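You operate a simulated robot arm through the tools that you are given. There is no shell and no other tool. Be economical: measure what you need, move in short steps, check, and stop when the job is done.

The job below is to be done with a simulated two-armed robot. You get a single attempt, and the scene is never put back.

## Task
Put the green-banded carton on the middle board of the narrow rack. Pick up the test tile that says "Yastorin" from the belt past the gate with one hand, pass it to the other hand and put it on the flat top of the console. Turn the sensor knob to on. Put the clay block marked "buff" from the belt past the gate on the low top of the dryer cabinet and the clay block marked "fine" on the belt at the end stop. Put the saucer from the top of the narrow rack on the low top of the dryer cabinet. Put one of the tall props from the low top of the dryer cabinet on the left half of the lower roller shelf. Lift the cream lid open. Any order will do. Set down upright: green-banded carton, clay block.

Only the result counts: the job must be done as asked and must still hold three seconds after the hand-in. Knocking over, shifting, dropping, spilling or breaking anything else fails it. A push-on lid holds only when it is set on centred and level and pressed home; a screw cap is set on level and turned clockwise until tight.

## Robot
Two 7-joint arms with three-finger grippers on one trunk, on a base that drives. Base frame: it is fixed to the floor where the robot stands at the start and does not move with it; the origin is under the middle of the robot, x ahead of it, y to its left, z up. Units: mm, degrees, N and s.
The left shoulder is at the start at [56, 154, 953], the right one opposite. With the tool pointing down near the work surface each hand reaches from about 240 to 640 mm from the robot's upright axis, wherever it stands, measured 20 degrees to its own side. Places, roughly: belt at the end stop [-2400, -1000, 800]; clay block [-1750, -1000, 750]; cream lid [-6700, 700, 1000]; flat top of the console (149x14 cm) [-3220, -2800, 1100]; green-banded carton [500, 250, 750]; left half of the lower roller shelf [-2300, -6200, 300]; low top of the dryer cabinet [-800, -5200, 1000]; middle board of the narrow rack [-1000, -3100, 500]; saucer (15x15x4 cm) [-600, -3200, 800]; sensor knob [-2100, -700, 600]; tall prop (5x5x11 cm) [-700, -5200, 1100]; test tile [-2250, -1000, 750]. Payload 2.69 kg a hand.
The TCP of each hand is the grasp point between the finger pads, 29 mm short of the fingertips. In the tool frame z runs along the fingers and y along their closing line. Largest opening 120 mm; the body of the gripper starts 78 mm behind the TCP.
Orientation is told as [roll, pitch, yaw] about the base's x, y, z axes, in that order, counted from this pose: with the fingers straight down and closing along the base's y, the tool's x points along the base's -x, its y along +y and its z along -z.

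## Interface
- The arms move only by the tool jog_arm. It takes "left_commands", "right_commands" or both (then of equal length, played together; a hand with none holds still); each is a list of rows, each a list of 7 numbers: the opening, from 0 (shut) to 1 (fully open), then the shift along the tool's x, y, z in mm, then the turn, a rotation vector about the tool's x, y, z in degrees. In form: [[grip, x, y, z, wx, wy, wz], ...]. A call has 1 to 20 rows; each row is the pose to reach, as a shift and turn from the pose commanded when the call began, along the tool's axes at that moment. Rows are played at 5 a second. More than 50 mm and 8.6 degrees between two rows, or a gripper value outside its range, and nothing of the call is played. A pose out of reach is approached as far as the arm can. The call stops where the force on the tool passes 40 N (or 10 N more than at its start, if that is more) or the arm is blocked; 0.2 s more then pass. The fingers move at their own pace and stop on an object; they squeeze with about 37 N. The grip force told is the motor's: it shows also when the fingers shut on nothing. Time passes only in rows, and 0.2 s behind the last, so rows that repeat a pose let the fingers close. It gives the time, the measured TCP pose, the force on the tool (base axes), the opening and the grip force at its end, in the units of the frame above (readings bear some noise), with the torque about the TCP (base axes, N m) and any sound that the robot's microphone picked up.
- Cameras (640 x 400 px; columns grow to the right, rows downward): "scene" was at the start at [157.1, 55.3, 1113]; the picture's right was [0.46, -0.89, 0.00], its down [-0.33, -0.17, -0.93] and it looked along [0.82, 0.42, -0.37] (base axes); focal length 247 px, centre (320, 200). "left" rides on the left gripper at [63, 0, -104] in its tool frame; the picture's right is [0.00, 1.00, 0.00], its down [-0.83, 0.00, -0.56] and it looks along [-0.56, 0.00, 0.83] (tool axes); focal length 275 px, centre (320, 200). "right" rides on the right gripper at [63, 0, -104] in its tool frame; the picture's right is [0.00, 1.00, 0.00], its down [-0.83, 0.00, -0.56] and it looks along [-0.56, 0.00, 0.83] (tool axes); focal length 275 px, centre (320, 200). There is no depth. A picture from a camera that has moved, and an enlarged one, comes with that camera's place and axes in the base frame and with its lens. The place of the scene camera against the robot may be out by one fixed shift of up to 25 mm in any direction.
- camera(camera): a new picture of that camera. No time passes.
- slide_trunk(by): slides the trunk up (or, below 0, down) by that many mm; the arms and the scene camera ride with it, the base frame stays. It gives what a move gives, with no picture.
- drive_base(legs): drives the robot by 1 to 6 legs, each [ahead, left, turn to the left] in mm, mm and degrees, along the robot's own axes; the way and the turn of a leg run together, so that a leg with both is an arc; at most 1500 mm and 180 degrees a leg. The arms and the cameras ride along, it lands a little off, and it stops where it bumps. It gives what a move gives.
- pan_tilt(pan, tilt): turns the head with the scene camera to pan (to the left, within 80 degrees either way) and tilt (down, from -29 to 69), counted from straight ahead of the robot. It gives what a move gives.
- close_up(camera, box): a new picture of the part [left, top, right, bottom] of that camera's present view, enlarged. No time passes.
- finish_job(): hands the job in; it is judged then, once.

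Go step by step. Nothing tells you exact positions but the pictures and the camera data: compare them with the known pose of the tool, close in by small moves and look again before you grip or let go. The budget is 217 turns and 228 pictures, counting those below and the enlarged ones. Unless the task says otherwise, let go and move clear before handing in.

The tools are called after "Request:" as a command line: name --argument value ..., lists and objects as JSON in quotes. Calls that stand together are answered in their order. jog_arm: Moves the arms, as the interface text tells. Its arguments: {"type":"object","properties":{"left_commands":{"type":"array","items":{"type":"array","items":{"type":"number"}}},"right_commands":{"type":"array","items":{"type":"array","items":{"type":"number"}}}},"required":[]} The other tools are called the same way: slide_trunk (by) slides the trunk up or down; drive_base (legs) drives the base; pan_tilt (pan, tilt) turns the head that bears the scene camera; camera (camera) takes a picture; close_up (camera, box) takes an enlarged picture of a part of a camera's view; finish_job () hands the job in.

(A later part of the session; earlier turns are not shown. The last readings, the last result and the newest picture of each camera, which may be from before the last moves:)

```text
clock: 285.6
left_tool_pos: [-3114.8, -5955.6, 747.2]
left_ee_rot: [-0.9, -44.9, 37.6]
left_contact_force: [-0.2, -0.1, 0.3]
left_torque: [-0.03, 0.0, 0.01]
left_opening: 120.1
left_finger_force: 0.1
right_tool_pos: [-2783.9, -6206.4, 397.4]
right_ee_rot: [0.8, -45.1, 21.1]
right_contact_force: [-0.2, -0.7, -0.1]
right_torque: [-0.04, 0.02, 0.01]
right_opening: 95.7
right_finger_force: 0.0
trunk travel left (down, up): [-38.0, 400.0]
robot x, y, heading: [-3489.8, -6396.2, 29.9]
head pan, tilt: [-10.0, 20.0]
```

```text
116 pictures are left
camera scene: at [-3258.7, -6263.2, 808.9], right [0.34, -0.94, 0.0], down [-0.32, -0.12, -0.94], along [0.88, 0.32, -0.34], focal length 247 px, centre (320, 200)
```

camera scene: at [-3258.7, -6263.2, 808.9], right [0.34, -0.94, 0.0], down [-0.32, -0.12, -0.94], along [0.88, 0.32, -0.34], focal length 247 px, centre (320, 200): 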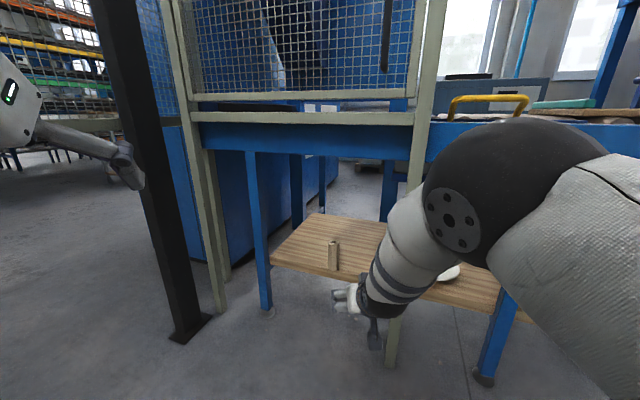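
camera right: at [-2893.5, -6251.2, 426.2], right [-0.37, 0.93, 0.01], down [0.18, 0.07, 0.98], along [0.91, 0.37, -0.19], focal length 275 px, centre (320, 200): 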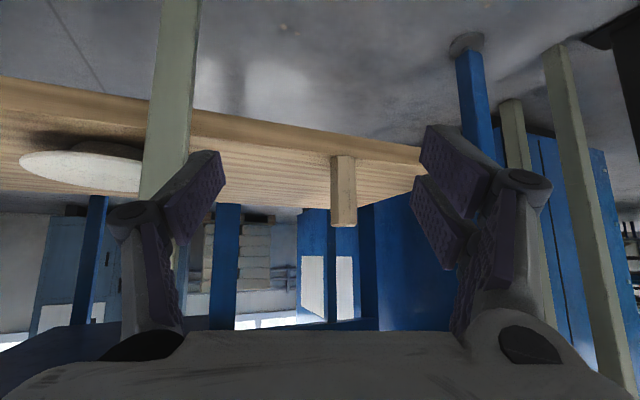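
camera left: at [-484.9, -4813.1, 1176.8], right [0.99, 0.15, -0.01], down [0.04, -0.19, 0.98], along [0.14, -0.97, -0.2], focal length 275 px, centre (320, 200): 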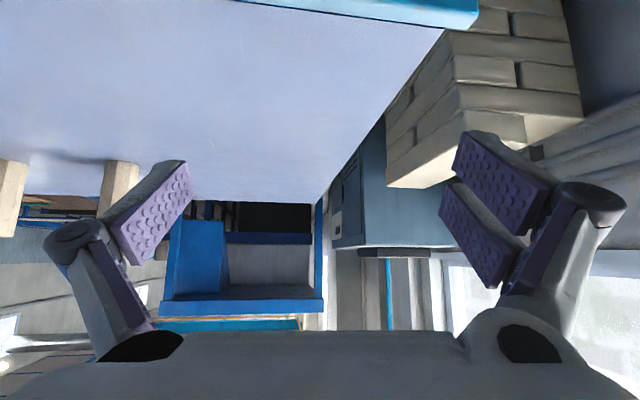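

The prop stands on the left half. I raise the trunk, go back the way I came and look north for the way to the cream lid.

Request:
slide_trunk --by 400

Request:
drive_base --legs '[[-501, 541, 0], [-502, 542, 0], [0, 0, 60], [1300, 0, 0]]'

Request:
pan_tilt --pan 0 --tilt 15

Request:
camera --camera "scene"

```text
clock: 289.4
left_tool_pos: [-3116.4, -5955.4, 1145.5]
left_ee_rot: [-1.0, -45.0, 37.6]
left_contact_force: [-0.7, 0.3, -0.4]
left_torque: [0.01, -0.01, 0.01]
left_opening: 120.0
left_finger_force: 0.1
right_tool_pos: [-2784.1, -6206.4, 805.7]
right_ee_rot: [0.8, -45.8, 21.1]
right_contact_force: [-0.1, 0.3, -0.3]
right_torque: [0.02, -0.01, -0.01]
right_opening: 95.8
right_finger_force: 0.0
trunk travel left (down, up): [-438.0, 0.0]
robot x, y, heading: [-3484.7, -6397.3, 29.8]
head pan, tilt: [-10.0, 20.0]
```

```text
clock: 307.2
left_tool_pos: [-5060.6, -4092.9, 1146.8]
left_ee_rot: [-0.8, -44.9, 95.7]
left_contact_force: [0.7, -0.6, -0.8]
left_torque: [-0.01, 0.01, 0.0]
left_opening: 120.0
left_finger_force: 0.0
right_tool_pos: [-4671.3, -3941.3, 806.9]
right_ee_rot: [0.8, -46.0, 79.2]
right_contact_force: [-0.7, 0.8, 0.6]
right_torque: [0.0, -0.03, 0.02]
right_opening: 95.9
right_finger_force: 0.1
trunk travel left (down, up): [-438.0, 0.0]
robot x, y, heading: [-4878.2, -4641.4, 88.1]
head pan, tilt: [-10.0, 20.0]
```

```text
clock: 307.9
left_tool_pos: [-5059.6, -4094.9, 1147.7]
left_ee_rot: [-0.8, -44.9, 95.8]
left_contact_force: [-0.3, -0.4, 0.2]
left_torque: [0.0, 0.01, 0.0]
left_opening: 119.9
left_finger_force: 0.1
right_tool_pos: [-4671.3, -3941.6, 807.0]
right_ee_rot: [0.8, -46.0, 79.3]
right_contact_force: [0.4, -0.2, 0.6]
right_torque: [-0.02, 0.02, 0.05]
right_opening: 95.9
right_finger_force: 0.0
trunk travel left (down, up): [-438.0, 0.0]
robot x, y, heading: [-4884.9, -4641.4, 88.4]
head pan, tilt: [0.0, 15.0]
```

```text
115 pictures are left
camera scene: at [-4889.9, -4533.5, 1252.8], right [1.0, -0.03, 0.0], down [-0.01, -0.26, -0.97], along [0.03, 0.97, -0.26], focal length 247 px, centre (320, 200)
```

scene: 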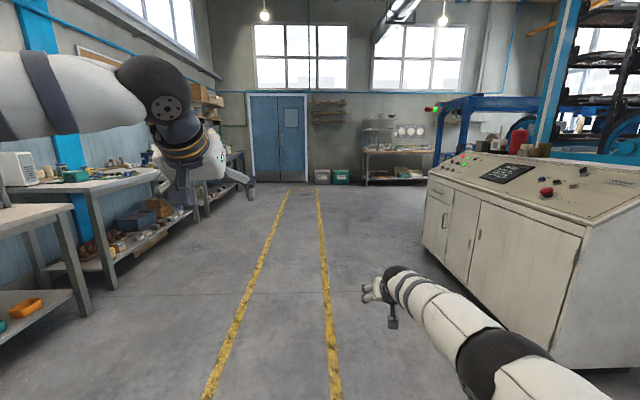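

The console and the north corridor are clear to see. I drive north toward the cream lid's corner.

Request:
drive_base --legs '[[1500, 0, 0], [1500, 0, 0], [900, 500, 0], [0, 0, 45]]'

Request:
camera --camera "scene"

```text
clock: 329.1
left_tool_pos: [-5900.9, -579.3, 1146.9]
left_ee_rot: [-0.8, -44.9, 144.0]
left_contact_force: [-0.4, 0.8, 0.4]
left_torque: [0.02, 0.01, 0.0]
left_opening: 120.0
left_finger_force: 0.1
right_tool_pos: [-5754.9, -187.4, 807.0]
right_ee_rot: [0.8, -45.8, 127.6]
right_contact_force: [-0.4, -1.2, 0.4]
right_torque: [-0.03, 0.01, 0.01]
right_opening: 95.9
right_finger_force: 0.0
trunk travel left (down, up): [-438.0, 0.0]
robot x, y, heading: [-5372.7, -809.3, 136.6]
head pan, tilt: [0.0, 15.0]
```

```text
114 pictures are left
camera scene: at [-5453.1, -733.0, 1252.8], right [0.69, 0.72, 0.0], down [0.19, -0.18, -0.97], along [-0.7, 0.67, -0.26], focal length 247 px, centre (320, 200)
```

scene: 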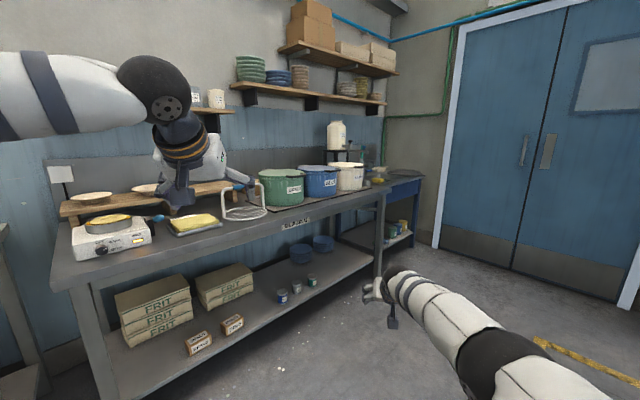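

The cream pot with its lid is at (345,170) on the glaze bench. A close-up to see how the lid works.

Request:
close_up --camera "scene" --box '[250, 110, 410, 220]'

```text
3.64 times, centred on (330, 165) of scene
camera zoom: at [-5453.1, -733.0, 1252.8], right [0.69, 0.72, 0.0], down [0.19, -0.18, -0.97], along [-0.7, 0.67, -0.26], focal length 898 px, centre (284, 327)
```

zoom: 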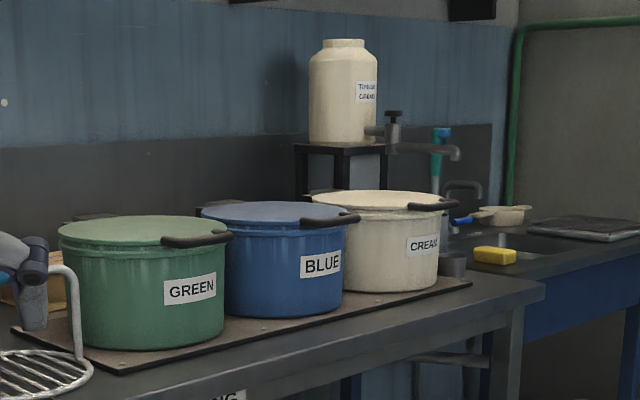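

The cream pot has a lid hinged at the wall side with a handle at its front (east), near (−6530, 701, 1010). I will face it from the east and lift the lid from below the handle with closed fingers; first I raise and level the right hand, then drive there.

Request:
jog_arm --right_commands '[[0, -20, 0, -20, 0, -6.5, 0], [0, -41, 0, -39, 0, -13, 0], [0, -61, 0, -59, 0, -19.5, 0], [0, -81, 0, -79, 0, -26, 0], [0, -102, 0, -98, 0, -32.5, 0], [0, -122, 0, -118, 0, -39, 0], [0, -122, 0, -118, 0, -39, 0]]'

Request:
drive_base --legs '[[0, 0, 43.4], [250, -1320, 0]]'

Request:
pan_tilt --pan -10 --tilt 20

Request:
camera --camera "scene"

Request:
camera --camera "right"

```text
clock: 330.7
left_tool_pos: [-5899.4, -579.1, 1147.5]
left_ee_rot: [-0.8, -44.9, 144.0]
left_contact_force: [0.6, -0.9, 1.3]
left_torque: [0.0, 0.0, -0.01]
left_opening: 120.0
left_finger_force: 0.0
right_tool_pos: [-5747.0, -186.7, 978.1]
right_ee_rot: [6.2, -84.9, 121.9]
right_contact_force: [0.4, -0.4, 0.9]
right_torque: [-0.03, 0.03, 0.03]
right_opening: 0.2
right_finger_force: 28.5
trunk travel left (down, up): [-438.0, 0.0]
robot x, y, heading: [-5375.8, -807.9, 136.3]
head pan, tilt: [0.0, 15.0]
```

```text
clock: 343.2
left_tool_pos: [-6169.8, 335.5, 1147.0]
left_ee_rot: [-0.8, -44.9, -172.3]
left_contact_force: [0.2, 0.0, 0.3]
left_torque: [0.03, -0.04, 0.03]
left_opening: 120.2
left_finger_force: 0.0
right_tool_pos: [-6332.5, 724.8, 976.9]
right_ee_rot: [6.4, -84.9, 165.4]
right_contact_force: [1.1, -0.8, -0.7]
right_torque: [0.01, 0.04, 0.02]
right_opening: 0.1
right_finger_force: 28.8
trunk travel left (down, up): [-438.0, 0.0]
robot x, y, heading: [-5629.5, 531.6, -180.1]
head pan, tilt: [0.0, 15.0]
```

```text
clock: 343.9
left_tool_pos: [-6170.8, 336.5, 1146.7]
left_ee_rot: [-0.8, -44.9, -172.3]
left_contact_force: [0.1, 0.6, -0.1]
left_torque: [0.01, -0.02, -0.03]
left_opening: 120.0
left_finger_force: 0.1
right_tool_pos: [-6332.5, 725.7, 978.2]
right_ee_rot: [6.2, -85.0, 165.5]
right_contact_force: [-0.5, -1.0, 0.8]
right_torque: [0.04, 0.01, 0.01]
right_opening: 0.1
right_finger_force: 28.1
trunk travel left (down, up): [-438.0, 0.0]
robot x, y, heading: [-5630.3, 529.4, -180.1]
head pan, tilt: [-10.0, 20.0]
```

```text
112 pictures are left
camera scene: at [-5734.1, 562.1, 1244.7], right [0.17, 0.98, 0.0], down [0.34, -0.06, -0.94], along [-0.93, 0.16, -0.34], focal length 247 px, centre (320, 200)
```

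scene: 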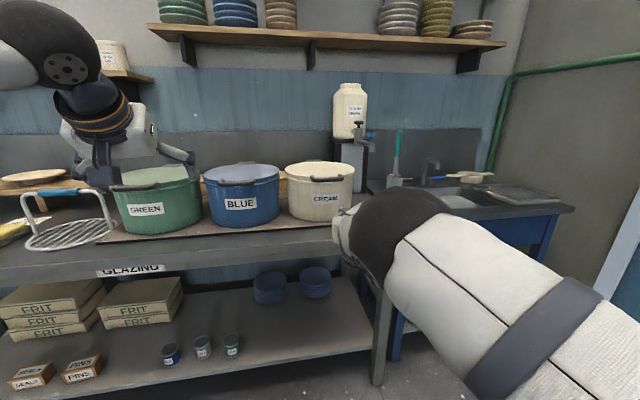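

```text
111 pictures are left
camera right: at [-6223.9, 708.8, 924.1], right [-0.14, -0.99, 0.01], down [0.48, -0.06, 0.88], along [-0.87, 0.13, 0.48], focal length 275 px, centre (320, 200)
```

right: 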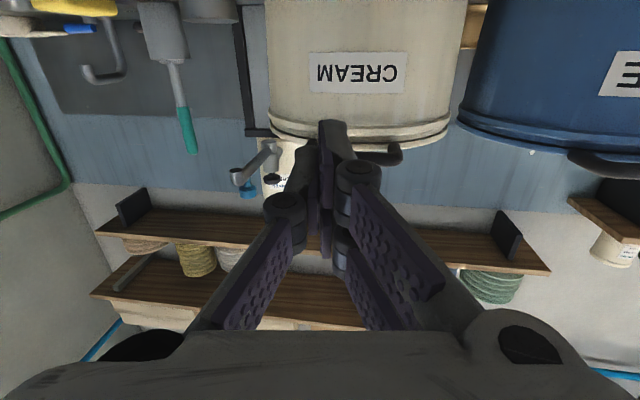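

Request:
close_up --camera "scene" --box '[260, 140, 380, 230]'

Request:
close_up --camera "right" --box '[250, 90, 470, 200]'

```text
4.44 times, centred on (320, 185) of scene
camera zoom: at [-5734.1, 562.1, 1244.7], right [0.17, 0.98, 0.0], down [0.34, -0.06, -0.94], along [-0.93, 0.16, -0.34], focal length 1098 px, centre (320, 267)
```

zoom: 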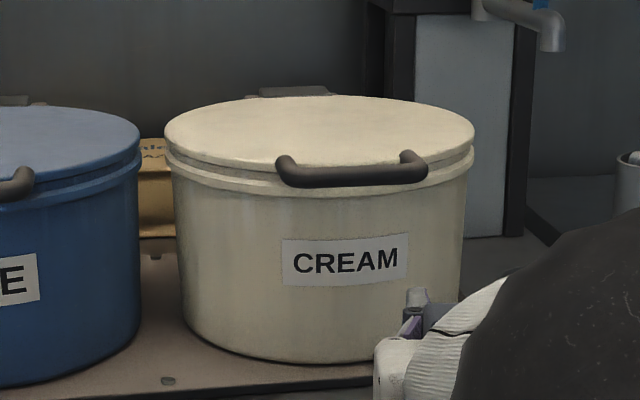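

```text
2.91 times, centred on (360, 145) of right
camera zoom: at [-6223.9, 708.8, 924.1], right [-0.14, -0.99, 0.01], down [0.48, -0.06, 0.88], along [-0.87, 0.13, 0.48], focal length 801 px, centre (204, 360)
```

zoom: 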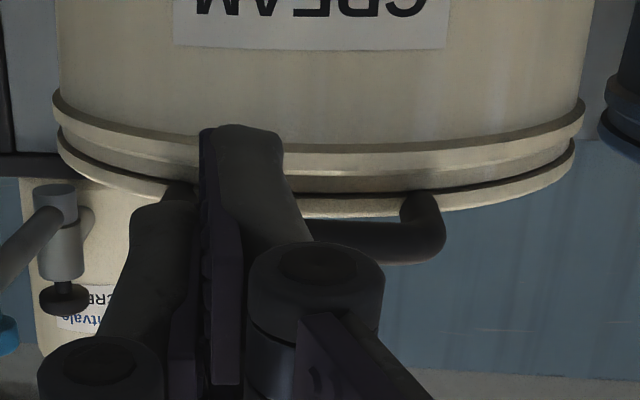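

The handle is a round bar along y at about (−6514, 712, 1030), hinge about 300 mm behind. I will grip the bar with fingers closing vertically and swing it up along its arc; I roll the right hand 90° first.

Request:
jog_arm --right_commands '[[0.2, 0, 0, 0, 0, 0, 8.2], [0.4, 0, 0, 0, 0, 0, 16.4], [0.5, 0, 0, 0, 0, 0, 24.5], [0.5, 0, 0, 0, 0, 0, 32.7], [0.5, 0, 0, 0, 0, 0, 40.9], [0.5, 0, 0, 0, 0, 0, 49.1], [0.5, 0, 0, 0, 0, 0, 57.3], [0.5, 0, 0, 0, 0, 0, 65.5], [0.5, 0, 0, 0, 0, 0, 73.6], [0.5, 0, 0, 0, 0, 0, 81.8], [0.5, 0, 0, 0, 0, 0, 90]]'

Request:
camera --camera "right"

```text
clock: 346.4
left_tool_pos: [-6170.4, 335.7, 1146.3]
left_ee_rot: [-0.8, -44.9, -172.4]
left_contact_force: [0.4, 1.3, 0.0]
left_torque: [0.02, -0.03, 0.01]
left_opening: 120.2
left_finger_force: 0.0
right_tool_pos: [-6333.3, 725.1, 976.6]
right_ee_rot: [84.9, 0.7, 81.9]
right_contact_force: [-0.2, -0.3, 0.3]
right_torque: [0.02, 0.0, 0.01]
right_opening: 59.7
right_finger_force: 0.0
trunk travel left (down, up): [-438.0, 0.0]
robot x, y, heading: [-5631.1, 532.5, -180.0]
head pan, tilt: [-10.0, 20.0]
```

```text
108 pictures are left
camera right: at [-6238.6, 647.5, 986.9], right [-0.09, 0.02, 1.0], down [0.67, 0.74, 0.04], along [-0.74, 0.67, -0.08], focal length 275 px, centre (320, 200)
```

right: 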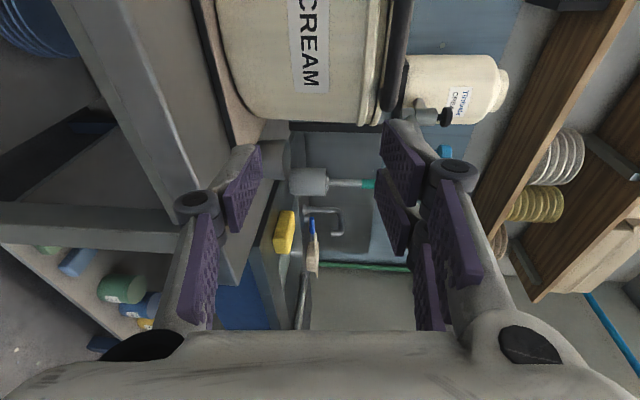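

The side view gives the bar at z≈1029, y 660–764. I set the hand level, jaws wide, 50 mm higher so that the lower finger can go under the bar, then drive nearer.

Request:
jog_arm --right_commands '[[0.8, 2, 26, -22, -1.7, 2.7, 0], [0.8, 4, 52, -44, -3.4, 5.4, 0], [0.8, 6, 78, -66, -5, 8, 0], [0.8, 6, 78, -66, -5, 8, 0]]'

Request:
drive_base --legs '[[150, 0, 0]]'

Request:
camera --camera "right"

```text
clock: 347.4
left_tool_pos: [-6170.9, 336.1, 1146.1]
left_ee_rot: [-0.8, -44.9, -172.2]
left_contact_force: [-0.8, 0.2, 0.0]
left_torque: [0.0, 0.03, 0.02]
left_opening: 120.1
left_finger_force: 0.0
right_tool_pos: [-6274.3, 712.3, 1061.4]
right_ee_rot: [90.0, 0.9, 89.8]
right_contact_force: [0.5, 0.5, 0.8]
right_torque: [-0.05, -0.05, 0.0]
right_opening: 95.8
right_finger_force: 0.1
trunk travel left (down, up): [-438.0, 0.0]
robot x, y, heading: [-5628.4, 534.0, -180.3]
head pan, tilt: [-10.0, 20.0]
```

```text
clock: 348.7
left_tool_pos: [-6321.5, 335.9, 1145.8]
left_ee_rot: [-0.9, -44.8, -172.2]
left_contact_force: [-0.2, 0.4, 0.2]
left_torque: [-0.02, 0.0, 0.02]
left_opening: 120.2
left_finger_force: 0.1
right_tool_pos: [-6424.4, 711.4, 1060.7]
right_ee_rot: [90.0, 1.0, 89.8]
right_contact_force: [-0.7, 0.4, -1.0]
right_torque: [-0.04, 0.03, -0.02]
right_opening: 96.2
right_finger_force: 0.1
trunk travel left (down, up): [-438.0, 0.0]
robot x, y, heading: [-5777.3, 530.5, -180.0]
head pan, tilt: [-10.0, 20.0]
```

```text
107 pictures are left
camera right: at [-6320.6, 647.8, 1061.5], right [0.0, 0.01, 1.0], down [0.56, 0.83, -0.01], along [-0.83, 0.56, -0.01], focal length 275 px, centre (320, 200)
```

right: 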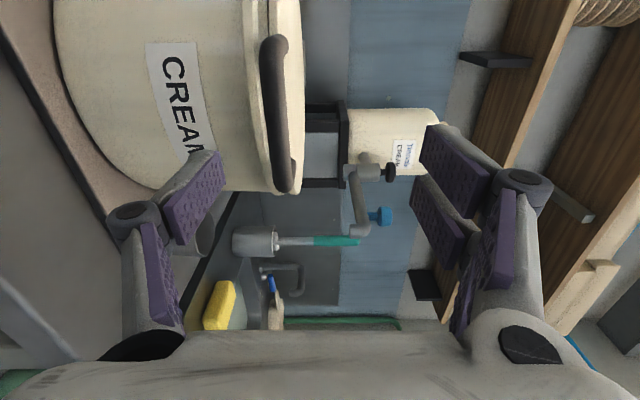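

The bar is at x≈−6528, z≈1029. I drive 78 mm so that the lower finger's tip sits just below it, and check.

Request:
drive_base --legs '[[78, 0, 0]]'

Request:
camera --camera "right"

```text
clock: 349.8
left_tool_pos: [-6397.3, 335.1, 1147.3]
left_ee_rot: [-0.7, -44.9, -172.2]
left_contact_force: [0.3, 0.7, 0.1]
left_torque: [0.0, -0.04, -0.03]
left_opening: 120.2
left_finger_force: 0.1
right_tool_pos: [-6500.4, 711.3, 1059.8]
right_ee_rot: [89.9, 0.9, 89.8]
right_contact_force: [-0.6, 0.0, -0.5]
right_torque: [0.01, 0.02, -0.01]
right_opening: 95.9
right_finger_force: 0.0
trunk travel left (down, up): [-438.0, 0.0]
robot x, y, heading: [-5856.5, 529.5, -179.9]
head pan, tilt: [-10.0, 20.0]
```

```text
106 pictures are left
camera right: at [-6397.1, 647.4, 1061.6], right [0.0, 0.01, 1.0], down [0.56, 0.83, -0.01], along [-0.83, 0.56, -0.01], focal length 275 px, centre (320, 200)
```

right: 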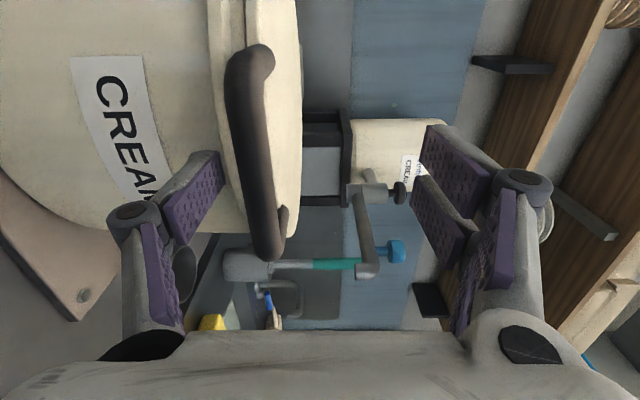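

The lower finger's tip is right below the bar. I go 8 mm further and lift along the arc to about 30°.

Request:
jog_arm --right_commands '[[0.8, 0, 0, 8, 0, 0, 0], [0.8, 0, 8, 8, 0, 0, 0], [0.8, 0, 33, 9, 0, 0, 0], [0.8, 0, 59, 13, 0, 0, 0], [0.8, 0, 85, 18, 0, 0, 0], [0.8, 0, 110, 26, 0, 0, 0], [0.8, 0, 134, 36, 0, 0, 0], [0.8, 0, 158, 48, 0, 0, 0], [0.8, 0, 158, 48, 0, 0, 0]]'

Request:
camera --camera "right"

Request:
camera --camera "scene"

```text
clock: 351.8
left_tool_pos: [-6397.4, 335.2, 1147.0]
left_ee_rot: [-0.8, -44.9, -172.2]
left_contact_force: [-0.1, 0.1, -0.2]
left_torque: [0.01, 0.02, 0.0]
left_opening: 119.9
left_finger_force: 0.0
right_tool_pos: [-6548.4, 713.0, 1219.0]
right_ee_rot: [90.0, 1.0, 89.8]
right_contact_force: [1.2, 0.0, -2.1]
right_torque: [0.02, -0.01, 0.01]
right_opening: 97.3
right_finger_force: 1.0
trunk travel left (down, up): [-438.0, 0.0]
robot x, y, heading: [-5853.5, 535.9, -180.2]
head pan, tilt: [-10.0, 20.0]
```

```text
105 pictures are left
camera right: at [-6445.2, 649.8, 1220.0], right [0.0, 0.01, 1.0], down [0.56, 0.83, -0.01], along [-0.83, 0.56, -0.01], focal length 275 px, centre (320, 200)
```

right: 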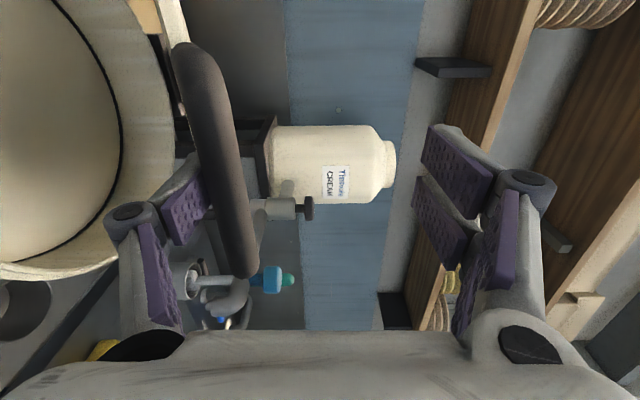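

```text
104 pictures are left
camera scene: at [-5960.6, 561.8, 1244.7], right [0.17, 0.99, 0.0], down [0.34, -0.06, -0.94], along [-0.93, 0.16, -0.34], focal length 247 px, centre (320, 200)
```

scene: 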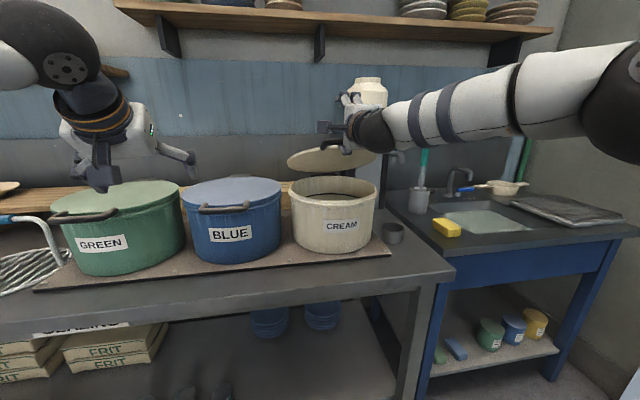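

It lifts well. I continue the arc to about 55°.

Request:
jog_arm --right_commands '[[0.8, 0, 22, 14, 0, 0, 0], [0.8, 0, 43, 30, 0, 0, 0], [0.8, 0, 62, 48, 0, 0, 0], [0.8, 0, 80, 67, 0, 0, 0], [0.8, 0, 96, 88, 0, 0, 0], [0.8, 0, 96, 88, 0, 0, 0]]'

Request:
camera --camera "right"

Request:
camera --camera "scene"

```text
clock: 353.2
left_tool_pos: [-6398.3, 335.4, 1145.6]
left_ee_rot: [-0.8, -44.8, -172.3]
left_contact_force: [0.3, 0.4, -0.2]
left_torque: [0.01, -0.01, 0.01]
left_opening: 119.8
left_finger_force: 0.1
right_tool_pos: [-6593.9, 709.0, 1295.4]
right_ee_rot: [89.7, 1.0, 89.8]
right_contact_force: [-3.5, 1.5, -7.3]
right_torque: [0.05, 0.23, 0.0]
right_opening: 97.9
right_finger_force: 1.1
right hand out of reach, approached as far as the arm can: row 3, 4, 5, 6
trunk travel left (down, up): [-438.0, 0.0]
robot x, y, heading: [-5854.2, 534.9, -179.8]
head pan, tilt: [-10.0, 20.0]
```

```text
103 pictures are left
camera right: at [-6490.2, 646.2, 1296.5], right [0.0, 0.01, 1.0], down [0.56, 0.83, -0.01], along [-0.83, 0.56, -0.01], focal length 275 px, centre (320, 200)
```

right: 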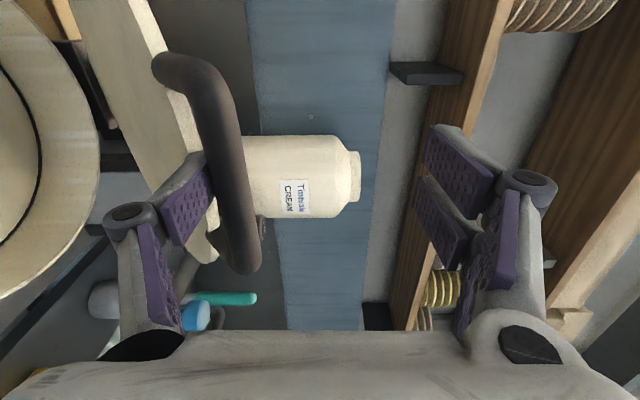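

```text
102 pictures are left
camera scene: at [-5962.7, 561.9, 1244.4], right [0.17, 0.99, 0.0], down [0.34, -0.06, -0.94], along [-0.93, 0.16, -0.34], focal length 247 px, centre (320, 200)
```

scene: 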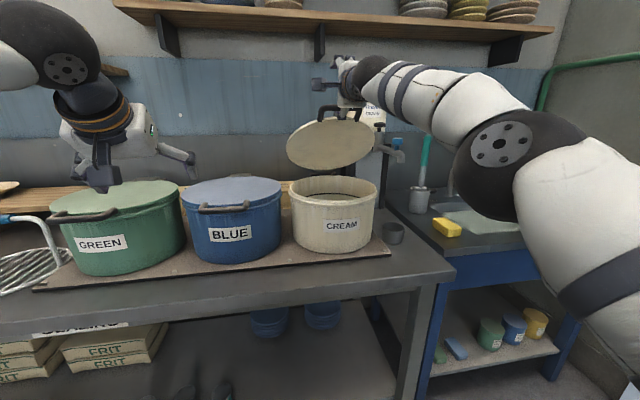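

Lid at about 57°. Now I push it on by driving forward in short steps, the bar free to rise between the open jaws.

Request:
drive_base --legs '[[90, 0, 0]]'

Request:
camera --camera "right"

Request:
camera --camera "scene"

```text
clock: 354.3
left_tool_pos: [-6484.0, 334.2, 1147.3]
left_ee_rot: [-0.9, -44.9, -172.1]
left_contact_force: [-0.9, -0.6, 0.0]
left_torque: [0.01, -0.03, 0.01]
left_opening: 119.9
left_finger_force: 0.0
right_tool_pos: [-6680.1, 708.4, 1297.9]
right_ee_rot: [90.0, 1.0, 89.8]
right_contact_force: [2.6, -0.4, 0.4]
right_torque: [-0.01, -0.09, -0.05]
right_opening: 109.1
right_finger_force: 2.1
trunk travel left (down, up): [-438.0, 0.0]
robot x, y, heading: [-5942.8, 530.9, -179.7]
head pan, tilt: [-10.0, 20.0]
```

```text
101 pictures are left
camera right: at [-6575.5, 644.6, 1298.6], right [0.0, 0.01, 1.0], down [0.56, 0.83, -0.01], along [-0.83, 0.56, -0.01], focal length 275 px, centre (320, 200)
```

right: 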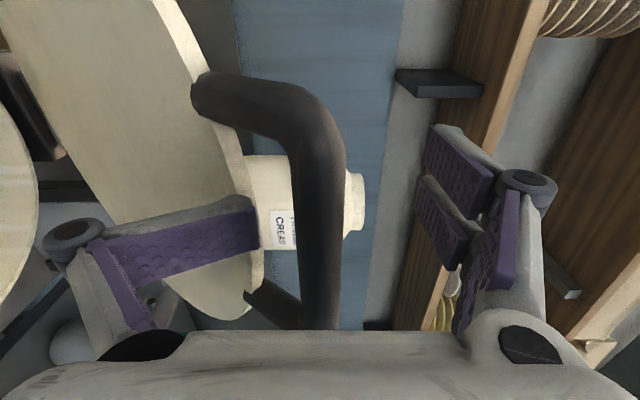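

```text
100 pictures are left
camera scene: at [-6048.2, 561.3, 1244.7], right [0.17, 0.99, 0.0], down [0.34, -0.06, -0.94], along [-0.93, 0.16, -0.34], focal length 247 px, centre (320, 200)
```

scene: 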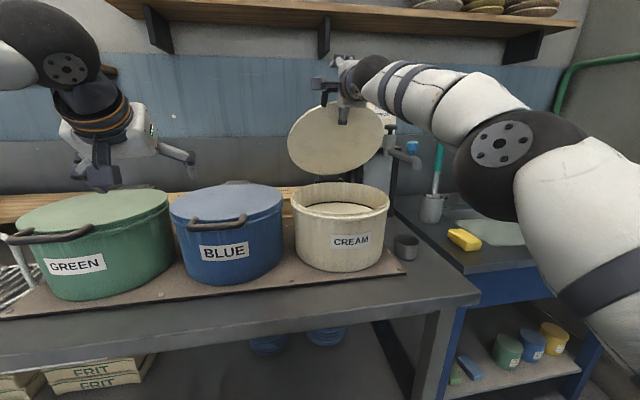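

Request:
drive_base --legs '[[60, 0, 0]]'

Request:
camera --camera "right"

Request:
close_up --camera "scene" --box '[260, 40, 460, 200]'

```text
clock: 355.2
left_tool_pos: [-6544.6, 334.1, 1147.5]
left_ee_rot: [-0.8, -45.0, -172.2]
left_contact_force: [0.1, 0.6, 0.3]
left_torque: [0.0, -0.05, 0.0]
left_opening: 119.9
left_finger_force: 0.1
right_tool_pos: [-6738.2, 707.7, 1298.7]
right_ee_rot: [90.0, 0.9, 89.9]
right_contact_force: [3.4, -1.0, -0.1]
right_torque: [0.07, -0.1, 0.02]
right_opening: 105.6
right_finger_force: 1.0
trunk travel left (down, up): [-438.0, 0.0]
robot x, y, heading: [-6003.0, 530.6, -179.6]
head pan, tilt: [-10.0, 20.0]
```

```text
99 pictures are left
camera right: at [-6634.8, 644.7, 1299.3], right [0.0, 0.01, 1.0], down [0.56, 0.83, -0.01], along [-0.83, 0.56, -0.01], focal length 275 px, centre (320, 200)
```

right: 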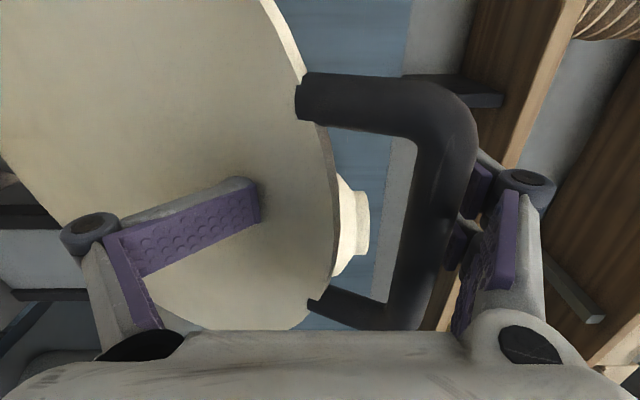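

```text
2.50 times, centred on (360, 120) of scene
camera zoom: at [-6107.7, 561.2, 1244.8], right [0.17, 0.99, 0.0], down [0.34, -0.06, -0.94], along [-0.93, 0.16, -0.34], focal length 618 px, centre (220, 400)
```

zoom: 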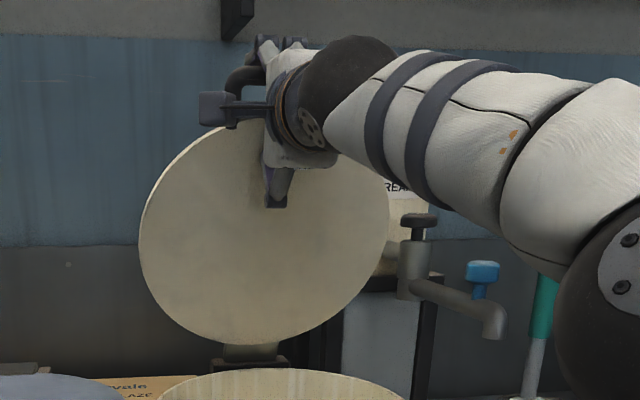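

The lid is near vertical. I open the jaws fully and push 50 mm further so that it passes the upright.

Request:
jog_arm --right_commands '[[1, 0, 0, 0, 0, 0, 0], [1, 0, 0, 0, 0, 0, 0]]'

Request:
drive_base --legs '[[45, 0, 0]]'

Request:
camera --camera "right"

Request:
camera --camera "left"

```text
clock: 355.9
left_tool_pos: [-6544.4, 335.7, 1147.9]
left_ee_rot: [-0.9, -44.9, -172.2]
left_contact_force: [0.0, -0.5, 0.6]
left_torque: [-0.03, -0.03, 0.01]
left_opening: 119.9
left_finger_force: 0.1
right_tool_pos: [-6738.4, 708.3, 1297.9]
right_ee_rot: [90.1, 0.9, 89.8]
right_contact_force: [0.0, -0.4, -0.3]
right_torque: [-0.02, -0.01, -0.02]
right_opening: 120.8
right_finger_force: 0.0
trunk travel left (down, up): [-438.0, 0.0]
robot x, y, heading: [-5999.6, 528.1, -180.0]
head pan, tilt: [-10.0, 20.0]
```

```text
clock: 356.8
left_tool_pos: [-6586.4, 333.6, 1149.7]
left_ee_rot: [-0.9, -45.2, -172.3]
left_contact_force: [-0.1, 0.7, -0.2]
left_torque: [0.0, -0.01, 0.0]
left_opening: 120.0
left_finger_force: 0.1
right_tool_pos: [-6778.9, 707.2, 1303.4]
right_ee_rot: [90.6, 0.9, 89.9]
right_contact_force: [4.1, 0.5, 15.9]
right_torque: [0.13, -0.15, 0.12]
right_opening: 120.0
right_finger_force: 0.6
trunk travel left (down, up): [-438.0, 0.0]
robot x, y, heading: [-6045.8, 533.4, -179.9]
head pan, tilt: [-10.0, 20.0]
```

```text
97 pictures are left
camera right: at [-6675.5, 644.7, 1303.2], right [0.01, 0.01, 1.0], down [0.56, 0.83, -0.01], along [-0.83, 0.56, 0.0], focal length 275 px, centre (320, 200)
```

right: 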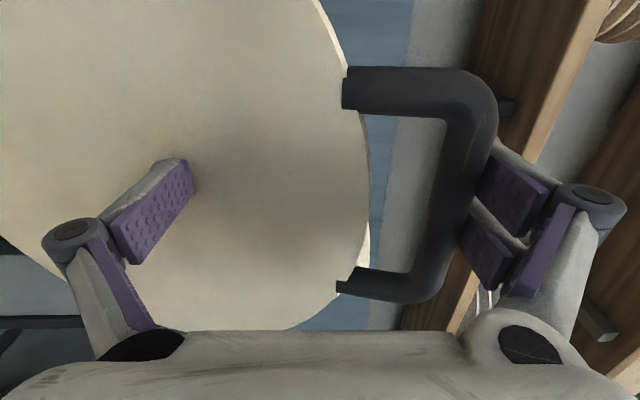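

```text
96 pictures are left
camera left: at [-6467.5, 348.7, 1178.9], right [0.12, -0.99, -0.01], down [-0.19, -0.03, 0.98], along [-0.97, -0.12, -0.19], focal length 275 px, centre (320, 200)
```

left: 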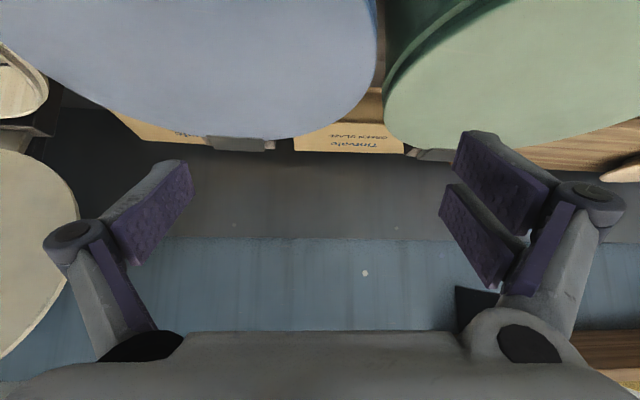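

The bar presses under the upper finger. I slide the hand sideways past the bar's end while the lower finger keeps supporting the lid, then push on.

Request:
jog_arm --right_commands '[[1, -22, 0, 2, 0, 0, 0], [1, -45, 0, 2, 0, 0, 0], [1, -68, 0, 2, 0, 0, 0], [1, -88, 0, 2, 0, 0, 0], [1, -88, -15, 2, 0, 0, 0], [1, -88, -15, 2, 0, 0, 0]]'

Request:
drive_base --legs '[[40, 0, 0]]'

Request:
camera --camera "right"

Request:
camera --camera "scene"

```text
clock: 358.1
left_tool_pos: [-6588.9, 334.2, 1147.6]
left_ee_rot: [-0.7, -45.0, -172.2]
left_contact_force: [0.6, 0.0, -0.3]
left_torque: [0.03, -0.03, 0.04]
left_opening: 119.6
left_finger_force: 0.0
right_tool_pos: [-6788.5, 798.7, 1284.0]
right_ee_rot: [90.2, 1.0, 89.9]
right_contact_force: [0.9, 0.3, -0.3]
right_torque: [0.02, 0.02, -0.01]
right_opening: 120.3
right_finger_force: 0.1
right hand out of reach, approached as far as the arm can: row 5, 6
trunk travel left (down, up): [-438.0, 0.0]
robot x, y, heading: [-6045.9, 534.6, -179.8]
head pan, tilt: [-10.0, 20.0]
```

```text
clock: 359.0
left_tool_pos: [-6627.9, 334.8, 1148.2]
left_ee_rot: [-1.0, -45.0, -172.2]
left_contact_force: [-0.2, -0.3, -0.3]
left_torque: [-0.02, -0.04, -0.03]
left_opening: 119.7
left_finger_force: 0.1
right_tool_pos: [-6828.0, 796.3, 1284.0]
right_ee_rot: [90.2, 0.9, 90.0]
right_contact_force: [0.0, 0.0, 0.4]
right_torque: [0.0, 0.04, 0.01]
right_opening: 120.0
right_finger_force: 0.0
trunk travel left (down, up): [-438.0, 0.0]
robot x, y, heading: [-6085.3, 532.9, -179.7]
head pan, tilt: [-10.0, 20.0]
```

```text
95 pictures are left
camera right: at [-6723.8, 733.3, 1285.8], right [0.0, 0.01, 1.0], down [0.56, 0.83, -0.01], along [-0.83, 0.56, 0.0], focal length 275 px, centre (320, 200)
```

right: 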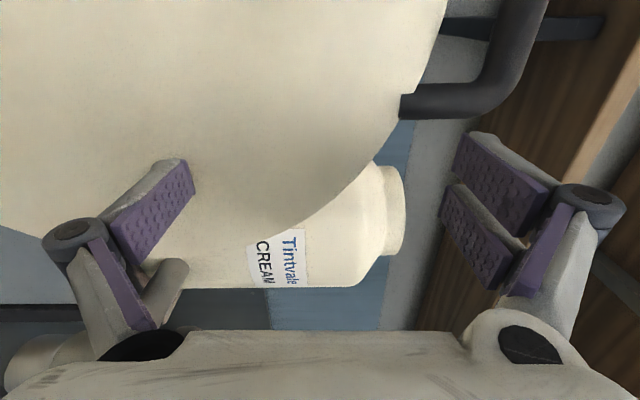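

```text
94 pictures are left
camera scene: at [-6191.5, 561.0, 1244.8], right [0.17, 0.99, 0.0], down [0.34, -0.06, -0.94], along [-0.93, 0.16, -0.34], focal length 247 px, centre (320, 200)
```

scene: 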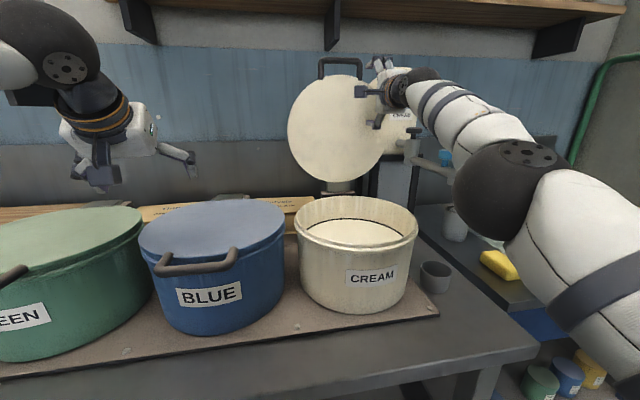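

The lid stands upright and no force is felt. I back away a little and check whether it stays open.

Request:
drive_base --legs '[[-200, 0, 0]]'

Request:
camera --camera "scene"

```text
clock: 360.6
left_tool_pos: [-6427.7, 337.0, 1148.2]
left_ee_rot: [-0.9, -45.0, -172.5]
left_contact_force: [-0.2, -0.6, -0.5]
left_torque: [0.0, -0.01, 0.04]
left_opening: 120.0
left_finger_force: 0.0
right_tool_pos: [-6626.6, 799.4, 1285.4]
right_ee_rot: [90.2, 0.9, 89.7]
right_contact_force: [0.5, 0.8, 0.5]
right_torque: [0.03, 0.0, -0.01]
right_opening: 119.9
right_finger_force: 0.0
trunk travel left (down, up): [-438.0, 0.0]
robot x, y, heading: [-5884.5, 531.9, 180.0]
head pan, tilt: [-10.0, 20.0]
```

```text
93 pictures are left
camera scene: at [-5990.9, 561.6, 1244.7], right [0.17, 0.98, 0.0], down [0.34, -0.06, -0.94], along [-0.93, 0.16, -0.34], focal length 247 px, centre (320, 200)
```

scene: 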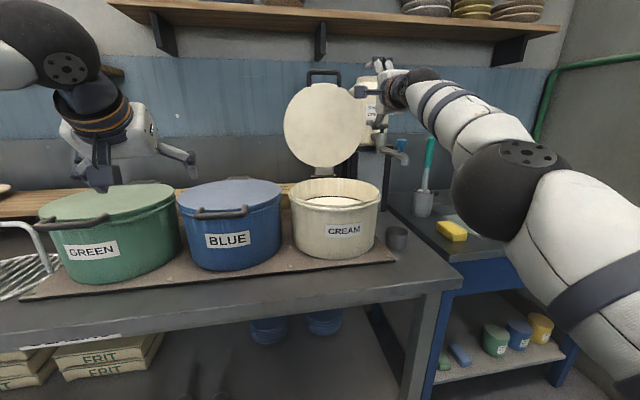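

The lid stays open by itself. Next the belt: I back away, turn to the east and look.

Request:
jog_arm --right_commands '[[0.8, 0, -30, -20, 0, 0, 0], [0.6, 0, -65, -35, 0, 0, 0], [0.6, 0, -100, -50, 0, 0, 0], [0.6, 0, -135, -65, 0, 0, 0], [0.6, 0, -170, -80, 0, 0, 0]]'

Request:
drive_base --legs '[[-700, 0, 0], [0, 0, 90], [0, 0, 90]]'

Request:
pan_tilt --pan -15 --tilt 12

Request:
camera --camera "scene"

```text
clock: 361.8
left_tool_pos: [-6427.8, 335.0, 1147.1]
left_ee_rot: [-1.0, -44.8, -172.3]
left_contact_force: [0.8, -0.3, -0.1]
left_torque: [0.0, -0.02, -0.01]
left_opening: 119.6
left_finger_force: 0.1
right_tool_pos: [-6551.6, 790.4, 1115.9]
right_ee_rot: [90.3, 0.8, 89.7]
right_contact_force: [-0.5, 0.1, 1.1]
right_torque: [-0.02, -0.01, 0.0]
right_opening: 72.2
right_finger_force: 0.3
right hand out of reach, approached as far as the arm can: row 1, 2, 3
trunk travel left (down, up): [-438.0, 0.0]
robot x, y, heading: [-5887.1, 531.6, 180.1]
head pan, tilt: [-10.0, 20.0]
```

```text
clock: 373.4
left_tool_pos: [-4671.0, 759.0, 1147.1]
left_ee_rot: [-0.9, -45.0, 10.7]
left_contact_force: [0.2, 0.0, 0.2]
left_torque: [0.01, 0.01, 0.02]
left_opening: 120.0
left_finger_force: 0.0
right_tool_pos: [-4525.1, 309.5, 1114.0]
right_ee_rot: [90.1, 0.9, -87.4]
right_contact_force: [0.9, 0.0, 0.0]
right_torque: [-0.01, 0.04, -0.02]
right_opening: 72.3
right_finger_force: 0.1
trunk travel left (down, up): [-438.0, 0.0]
robot x, y, heading: [-5201.2, 535.7, 2.9]
head pan, tilt: [-10.0, 20.0]
```

```text
clock: 374.1
left_tool_pos: [-4671.4, 758.0, 1146.9]
left_ee_rot: [-0.9, -45.0, 10.6]
left_contact_force: [-0.4, -0.8, -0.3]
left_torque: [-0.02, 0.03, -0.02]
left_opening: 120.1
left_finger_force: 0.1
right_tool_pos: [-4522.7, 309.5, 1114.0]
right_ee_rot: [90.1, 1.0, -87.2]
right_contact_force: [0.1, 0.0, -0.4]
right_torque: [0.01, -0.02, 0.03]
right_opening: 72.0
right_finger_force: 0.1
trunk travel left (down, up): [-438.0, 0.0]
robot x, y, heading: [-5201.9, 535.3, 3.0]
head pan, tilt: [-15.0, 12.0]
```

```text
92 pictures are left
camera scene: at [-5121.2, 526.9, 1257.7], right [-0.21, -0.98, 0.0], down [-0.2, 0.04, -0.98], along [0.96, -0.2, -0.21], focal length 247 px, centre (320, 200)
```

scene: 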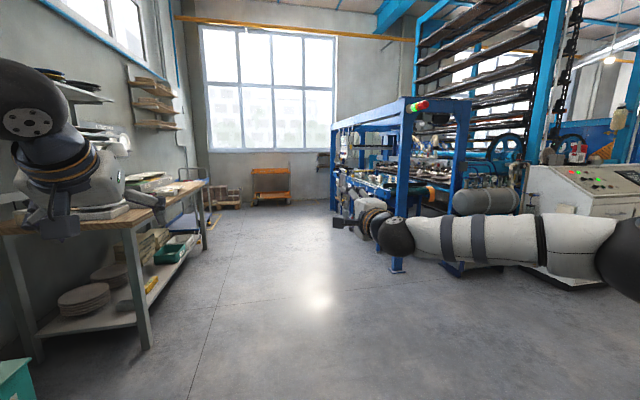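

The aisle to the belt machine is clear. I drive east along y≈0, turn to face the machine and look.

Request:
drive_base --legs '[[0, -480, -3], [1500, 0, 0], [1600, 0, 0], [0, 0, -90]]'

Request:
drive_base --legs '[[0, 0, 0.5]]'

Request:
pan_tilt --pan 0 --tilt 30

Request:
camera --camera "scene"

```text
refused: 1600 is not a number from -1500 to 1500
```

```text
clock: 374.8
left_tool_pos: [-4673.3, 762.6, 1148.1]
left_ee_rot: [-0.9, -45.0, 11.2]
left_contact_force: [0.3, 0.1, 0.1]
left_torque: [0.04, -0.01, 0.0]
left_opening: 120.0
left_finger_force: 0.0
right_tool_pos: [-4522.4, 316.3, 1113.5]
right_ee_rot: [90.2, 0.9, -86.9]
right_contact_force: [0.2, 0.1, 0.1]
right_torque: [-0.02, 0.01, -0.01]
right_opening: 71.8
right_finger_force: 0.1
trunk travel left (down, up): [-438.0, 0.0]
robot x, y, heading: [-5199.8, 531.8, 3.5]
head pan, tilt: [-15.0, 12.0]
```

```text
clock: 375.6
left_tool_pos: [-4673.7, 763.4, 1146.2]
left_ee_rot: [-1.0, -45.0, 11.0]
left_contact_force: [0.0, -0.3, 0.9]
left_torque: [-0.06, 0.04, 0.01]
left_opening: 120.1
left_finger_force: 0.0
right_tool_pos: [-4521.0, 316.0, 1114.6]
right_ee_rot: [90.2, 0.9, -86.7]
right_contact_force: [0.1, 0.6, -0.1]
right_torque: [-0.01, -0.04, 0.03]
right_opening: 72.2
right_finger_force: 0.1
trunk travel left (down, up): [-438.0, 0.0]
robot x, y, heading: [-5202.8, 533.6, 3.7]
head pan, tilt: [0.0, 30.0]
```

```text
91 pictures are left
camera scene: at [-5122.2, 551.7, 1228.7], right [0.06, -1.0, 0.0], down [-0.5, -0.03, -0.87], along [0.86, 0.05, -0.5], focal length 247 px, centre (320, 200)
```

scene: 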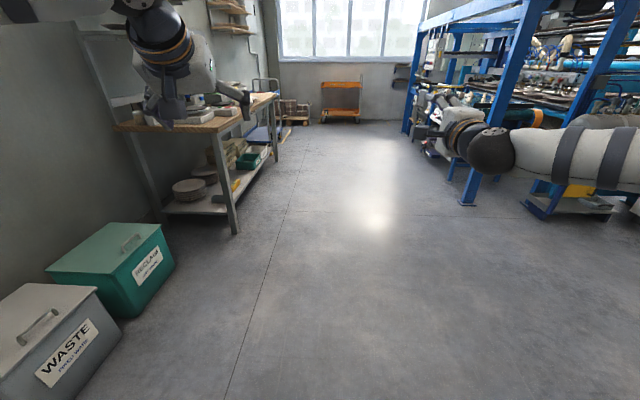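

Request:
drive_base --legs '[[0, -480, -3.6], [1500, 0, 0], [1500, 0, 0], [100, 0, -90]]'

Request:
pan_tilt --pan 0 --tilt 30

Request:
camera --camera "scene"

```text
clock: 397.6
left_tool_pos: [-1945.2, -603.6, 1147.3]
left_ee_rot: [-0.9, -45.0, -83.1]
left_contact_force: [-0.8, -0.2, 0.0]
left_torque: [0.0, -0.02, 0.01]
left_opening: 120.0
left_finger_force: 0.1
right_tool_pos: [-2402.2, -722.3, 1112.9]
right_ee_rot: [90.3, 0.9, 178.9]
right_contact_force: [-0.3, -0.4, -0.4]
right_torque: [0.01, 0.04, 0.03]
right_opening: 72.0
right_finger_force: 0.0
trunk travel left (down, up): [-438.0, 0.0]
robot x, y, heading: [-2133.3, -62.1, -90.7]
head pan, tilt: [0.0, 30.0]
```

```text
clock: 398.1
left_tool_pos: [-1946.0, -604.6, 1148.1]
left_ee_rot: [-0.9, -45.1, -83.2]
left_contact_force: [-0.1, -0.3, 0.1]
left_torque: [-0.04, 0.01, 0.0]
left_opening: 120.0
left_finger_force: 0.2
right_tool_pos: [-2402.0, -722.5, 1114.4]
right_ee_rot: [90.3, 1.0, 179.0]
right_contact_force: [0.5, 0.1, 0.2]
right_torque: [-0.01, -0.02, -0.03]
right_opening: 72.1
right_finger_force: 0.1
trunk travel left (down, up): [-438.0, 0.0]
robot x, y, heading: [-2134.7, -58.5, -90.9]
head pan, tilt: [0.0, 30.0]
```

```text
90 pictures are left
camera scene: at [-2147.6, -139.4, 1228.6], right [-1.0, 0.01, 0.0], down [0.01, 0.5, -0.87], along [-0.01, -0.87, -0.5], focal length 247 px, centre (320, 200)
```

scene: 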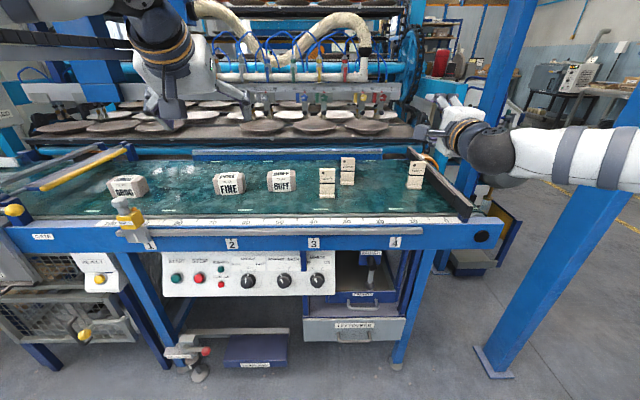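

The belt is before me: blocks GROG, FINE, BUFF, three tiles, the end stop at the right and a panel with knobs below. I take close-ups of both.

Request:
close_up --camera "scene" --box '[90, 130, 490, 250]'

Request:
close_up --camera "scene" --box '[150, 230, 350, 310]'

Request:
close_up --camera "scene" --box '[310, 145, 440, 215]'

```text
1.60 times, centred on (290, 190) of scene
camera zoom: at [-2147.6, -139.4, 1228.6], right [-1.0, 0.01, 0.0], down [0.01, 0.5, -0.87], along [-0.01, -0.87, -0.5], focal length 395 px, centre (368, 216)
```

zoom: 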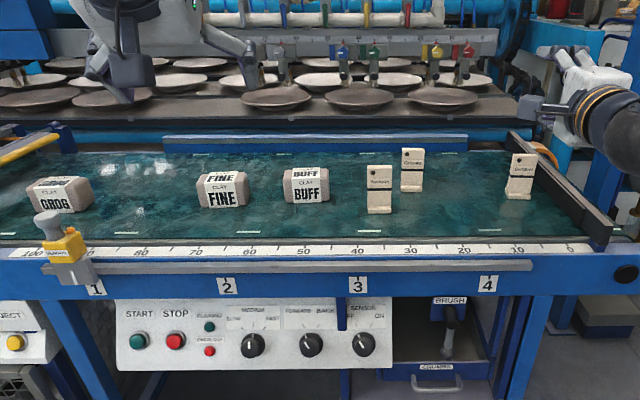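

```text
3.20 times, centred on (250, 270) of scene
camera zoom: at [-2147.6, -139.4, 1228.6], right [-1.0, 0.01, 0.0], down [0.01, 0.5, -0.87], along [-0.01, -0.87, -0.5], focal length 790 px, centre (544, -24)
```

zoom: 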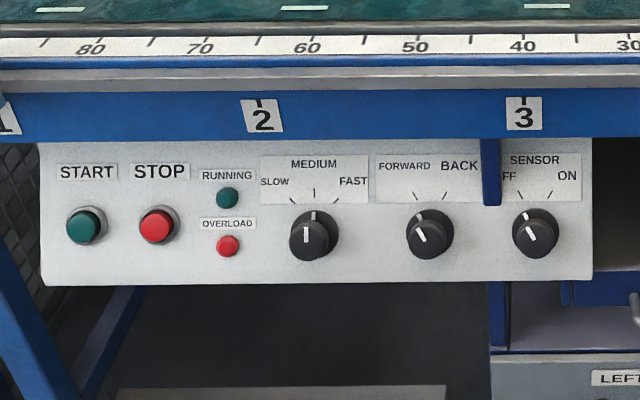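

```text
4.92 times, centred on (375, 180) of scene
camera zoom: at [-2147.6, -139.4, 1228.6], right [-1.0, 0.01, 0.0], down [0.01, 0.5, -0.87], along [-0.01, -0.87, -0.5], focal length 1216 px, centre (49, 298)
```

zoom: 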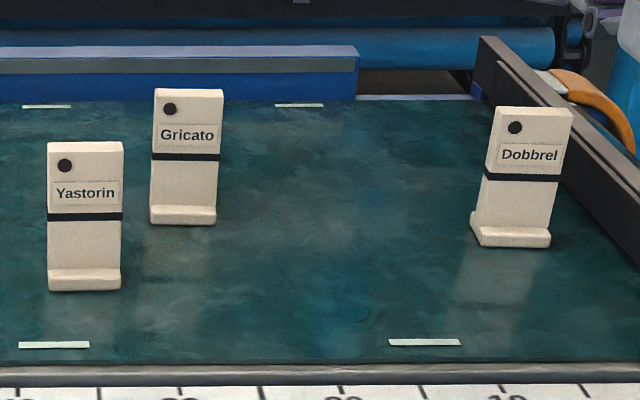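

Yastorin is the near-left tile; the sensor knob points to OFF at about (−2145, −704, 600). I look closer at the blocks.

Request:
close_up --camera "scene" --box '[200, 155, 310, 210]'

Request:
camera --camera "left"

```text
5.82 times, centred on (255, 182) of scene
camera zoom: at [-2147.6, -139.4, 1228.6], right [-1.0, 0.01, 0.0], down [0.01, 0.5, -0.87], along [-0.01, -0.87, -0.5], focal length 1437 px, centre (698, 302)
```

zoom: 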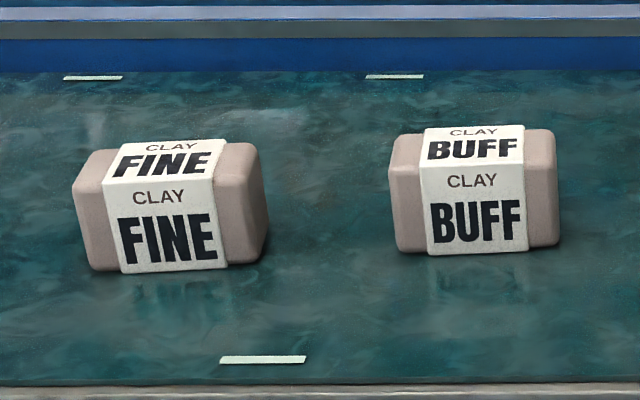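

```text
85 pictures are left
camera left: at [-1957.3, -486.4, 1177.1], right [0.99, 0.11, -0.01], down [0.03, -0.19, 0.98], along [0.1, -0.98, -0.2], focal length 275 px, centre (320, 200)
```

left: 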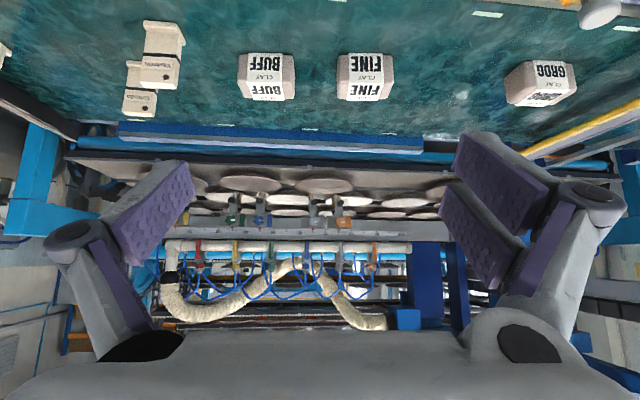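

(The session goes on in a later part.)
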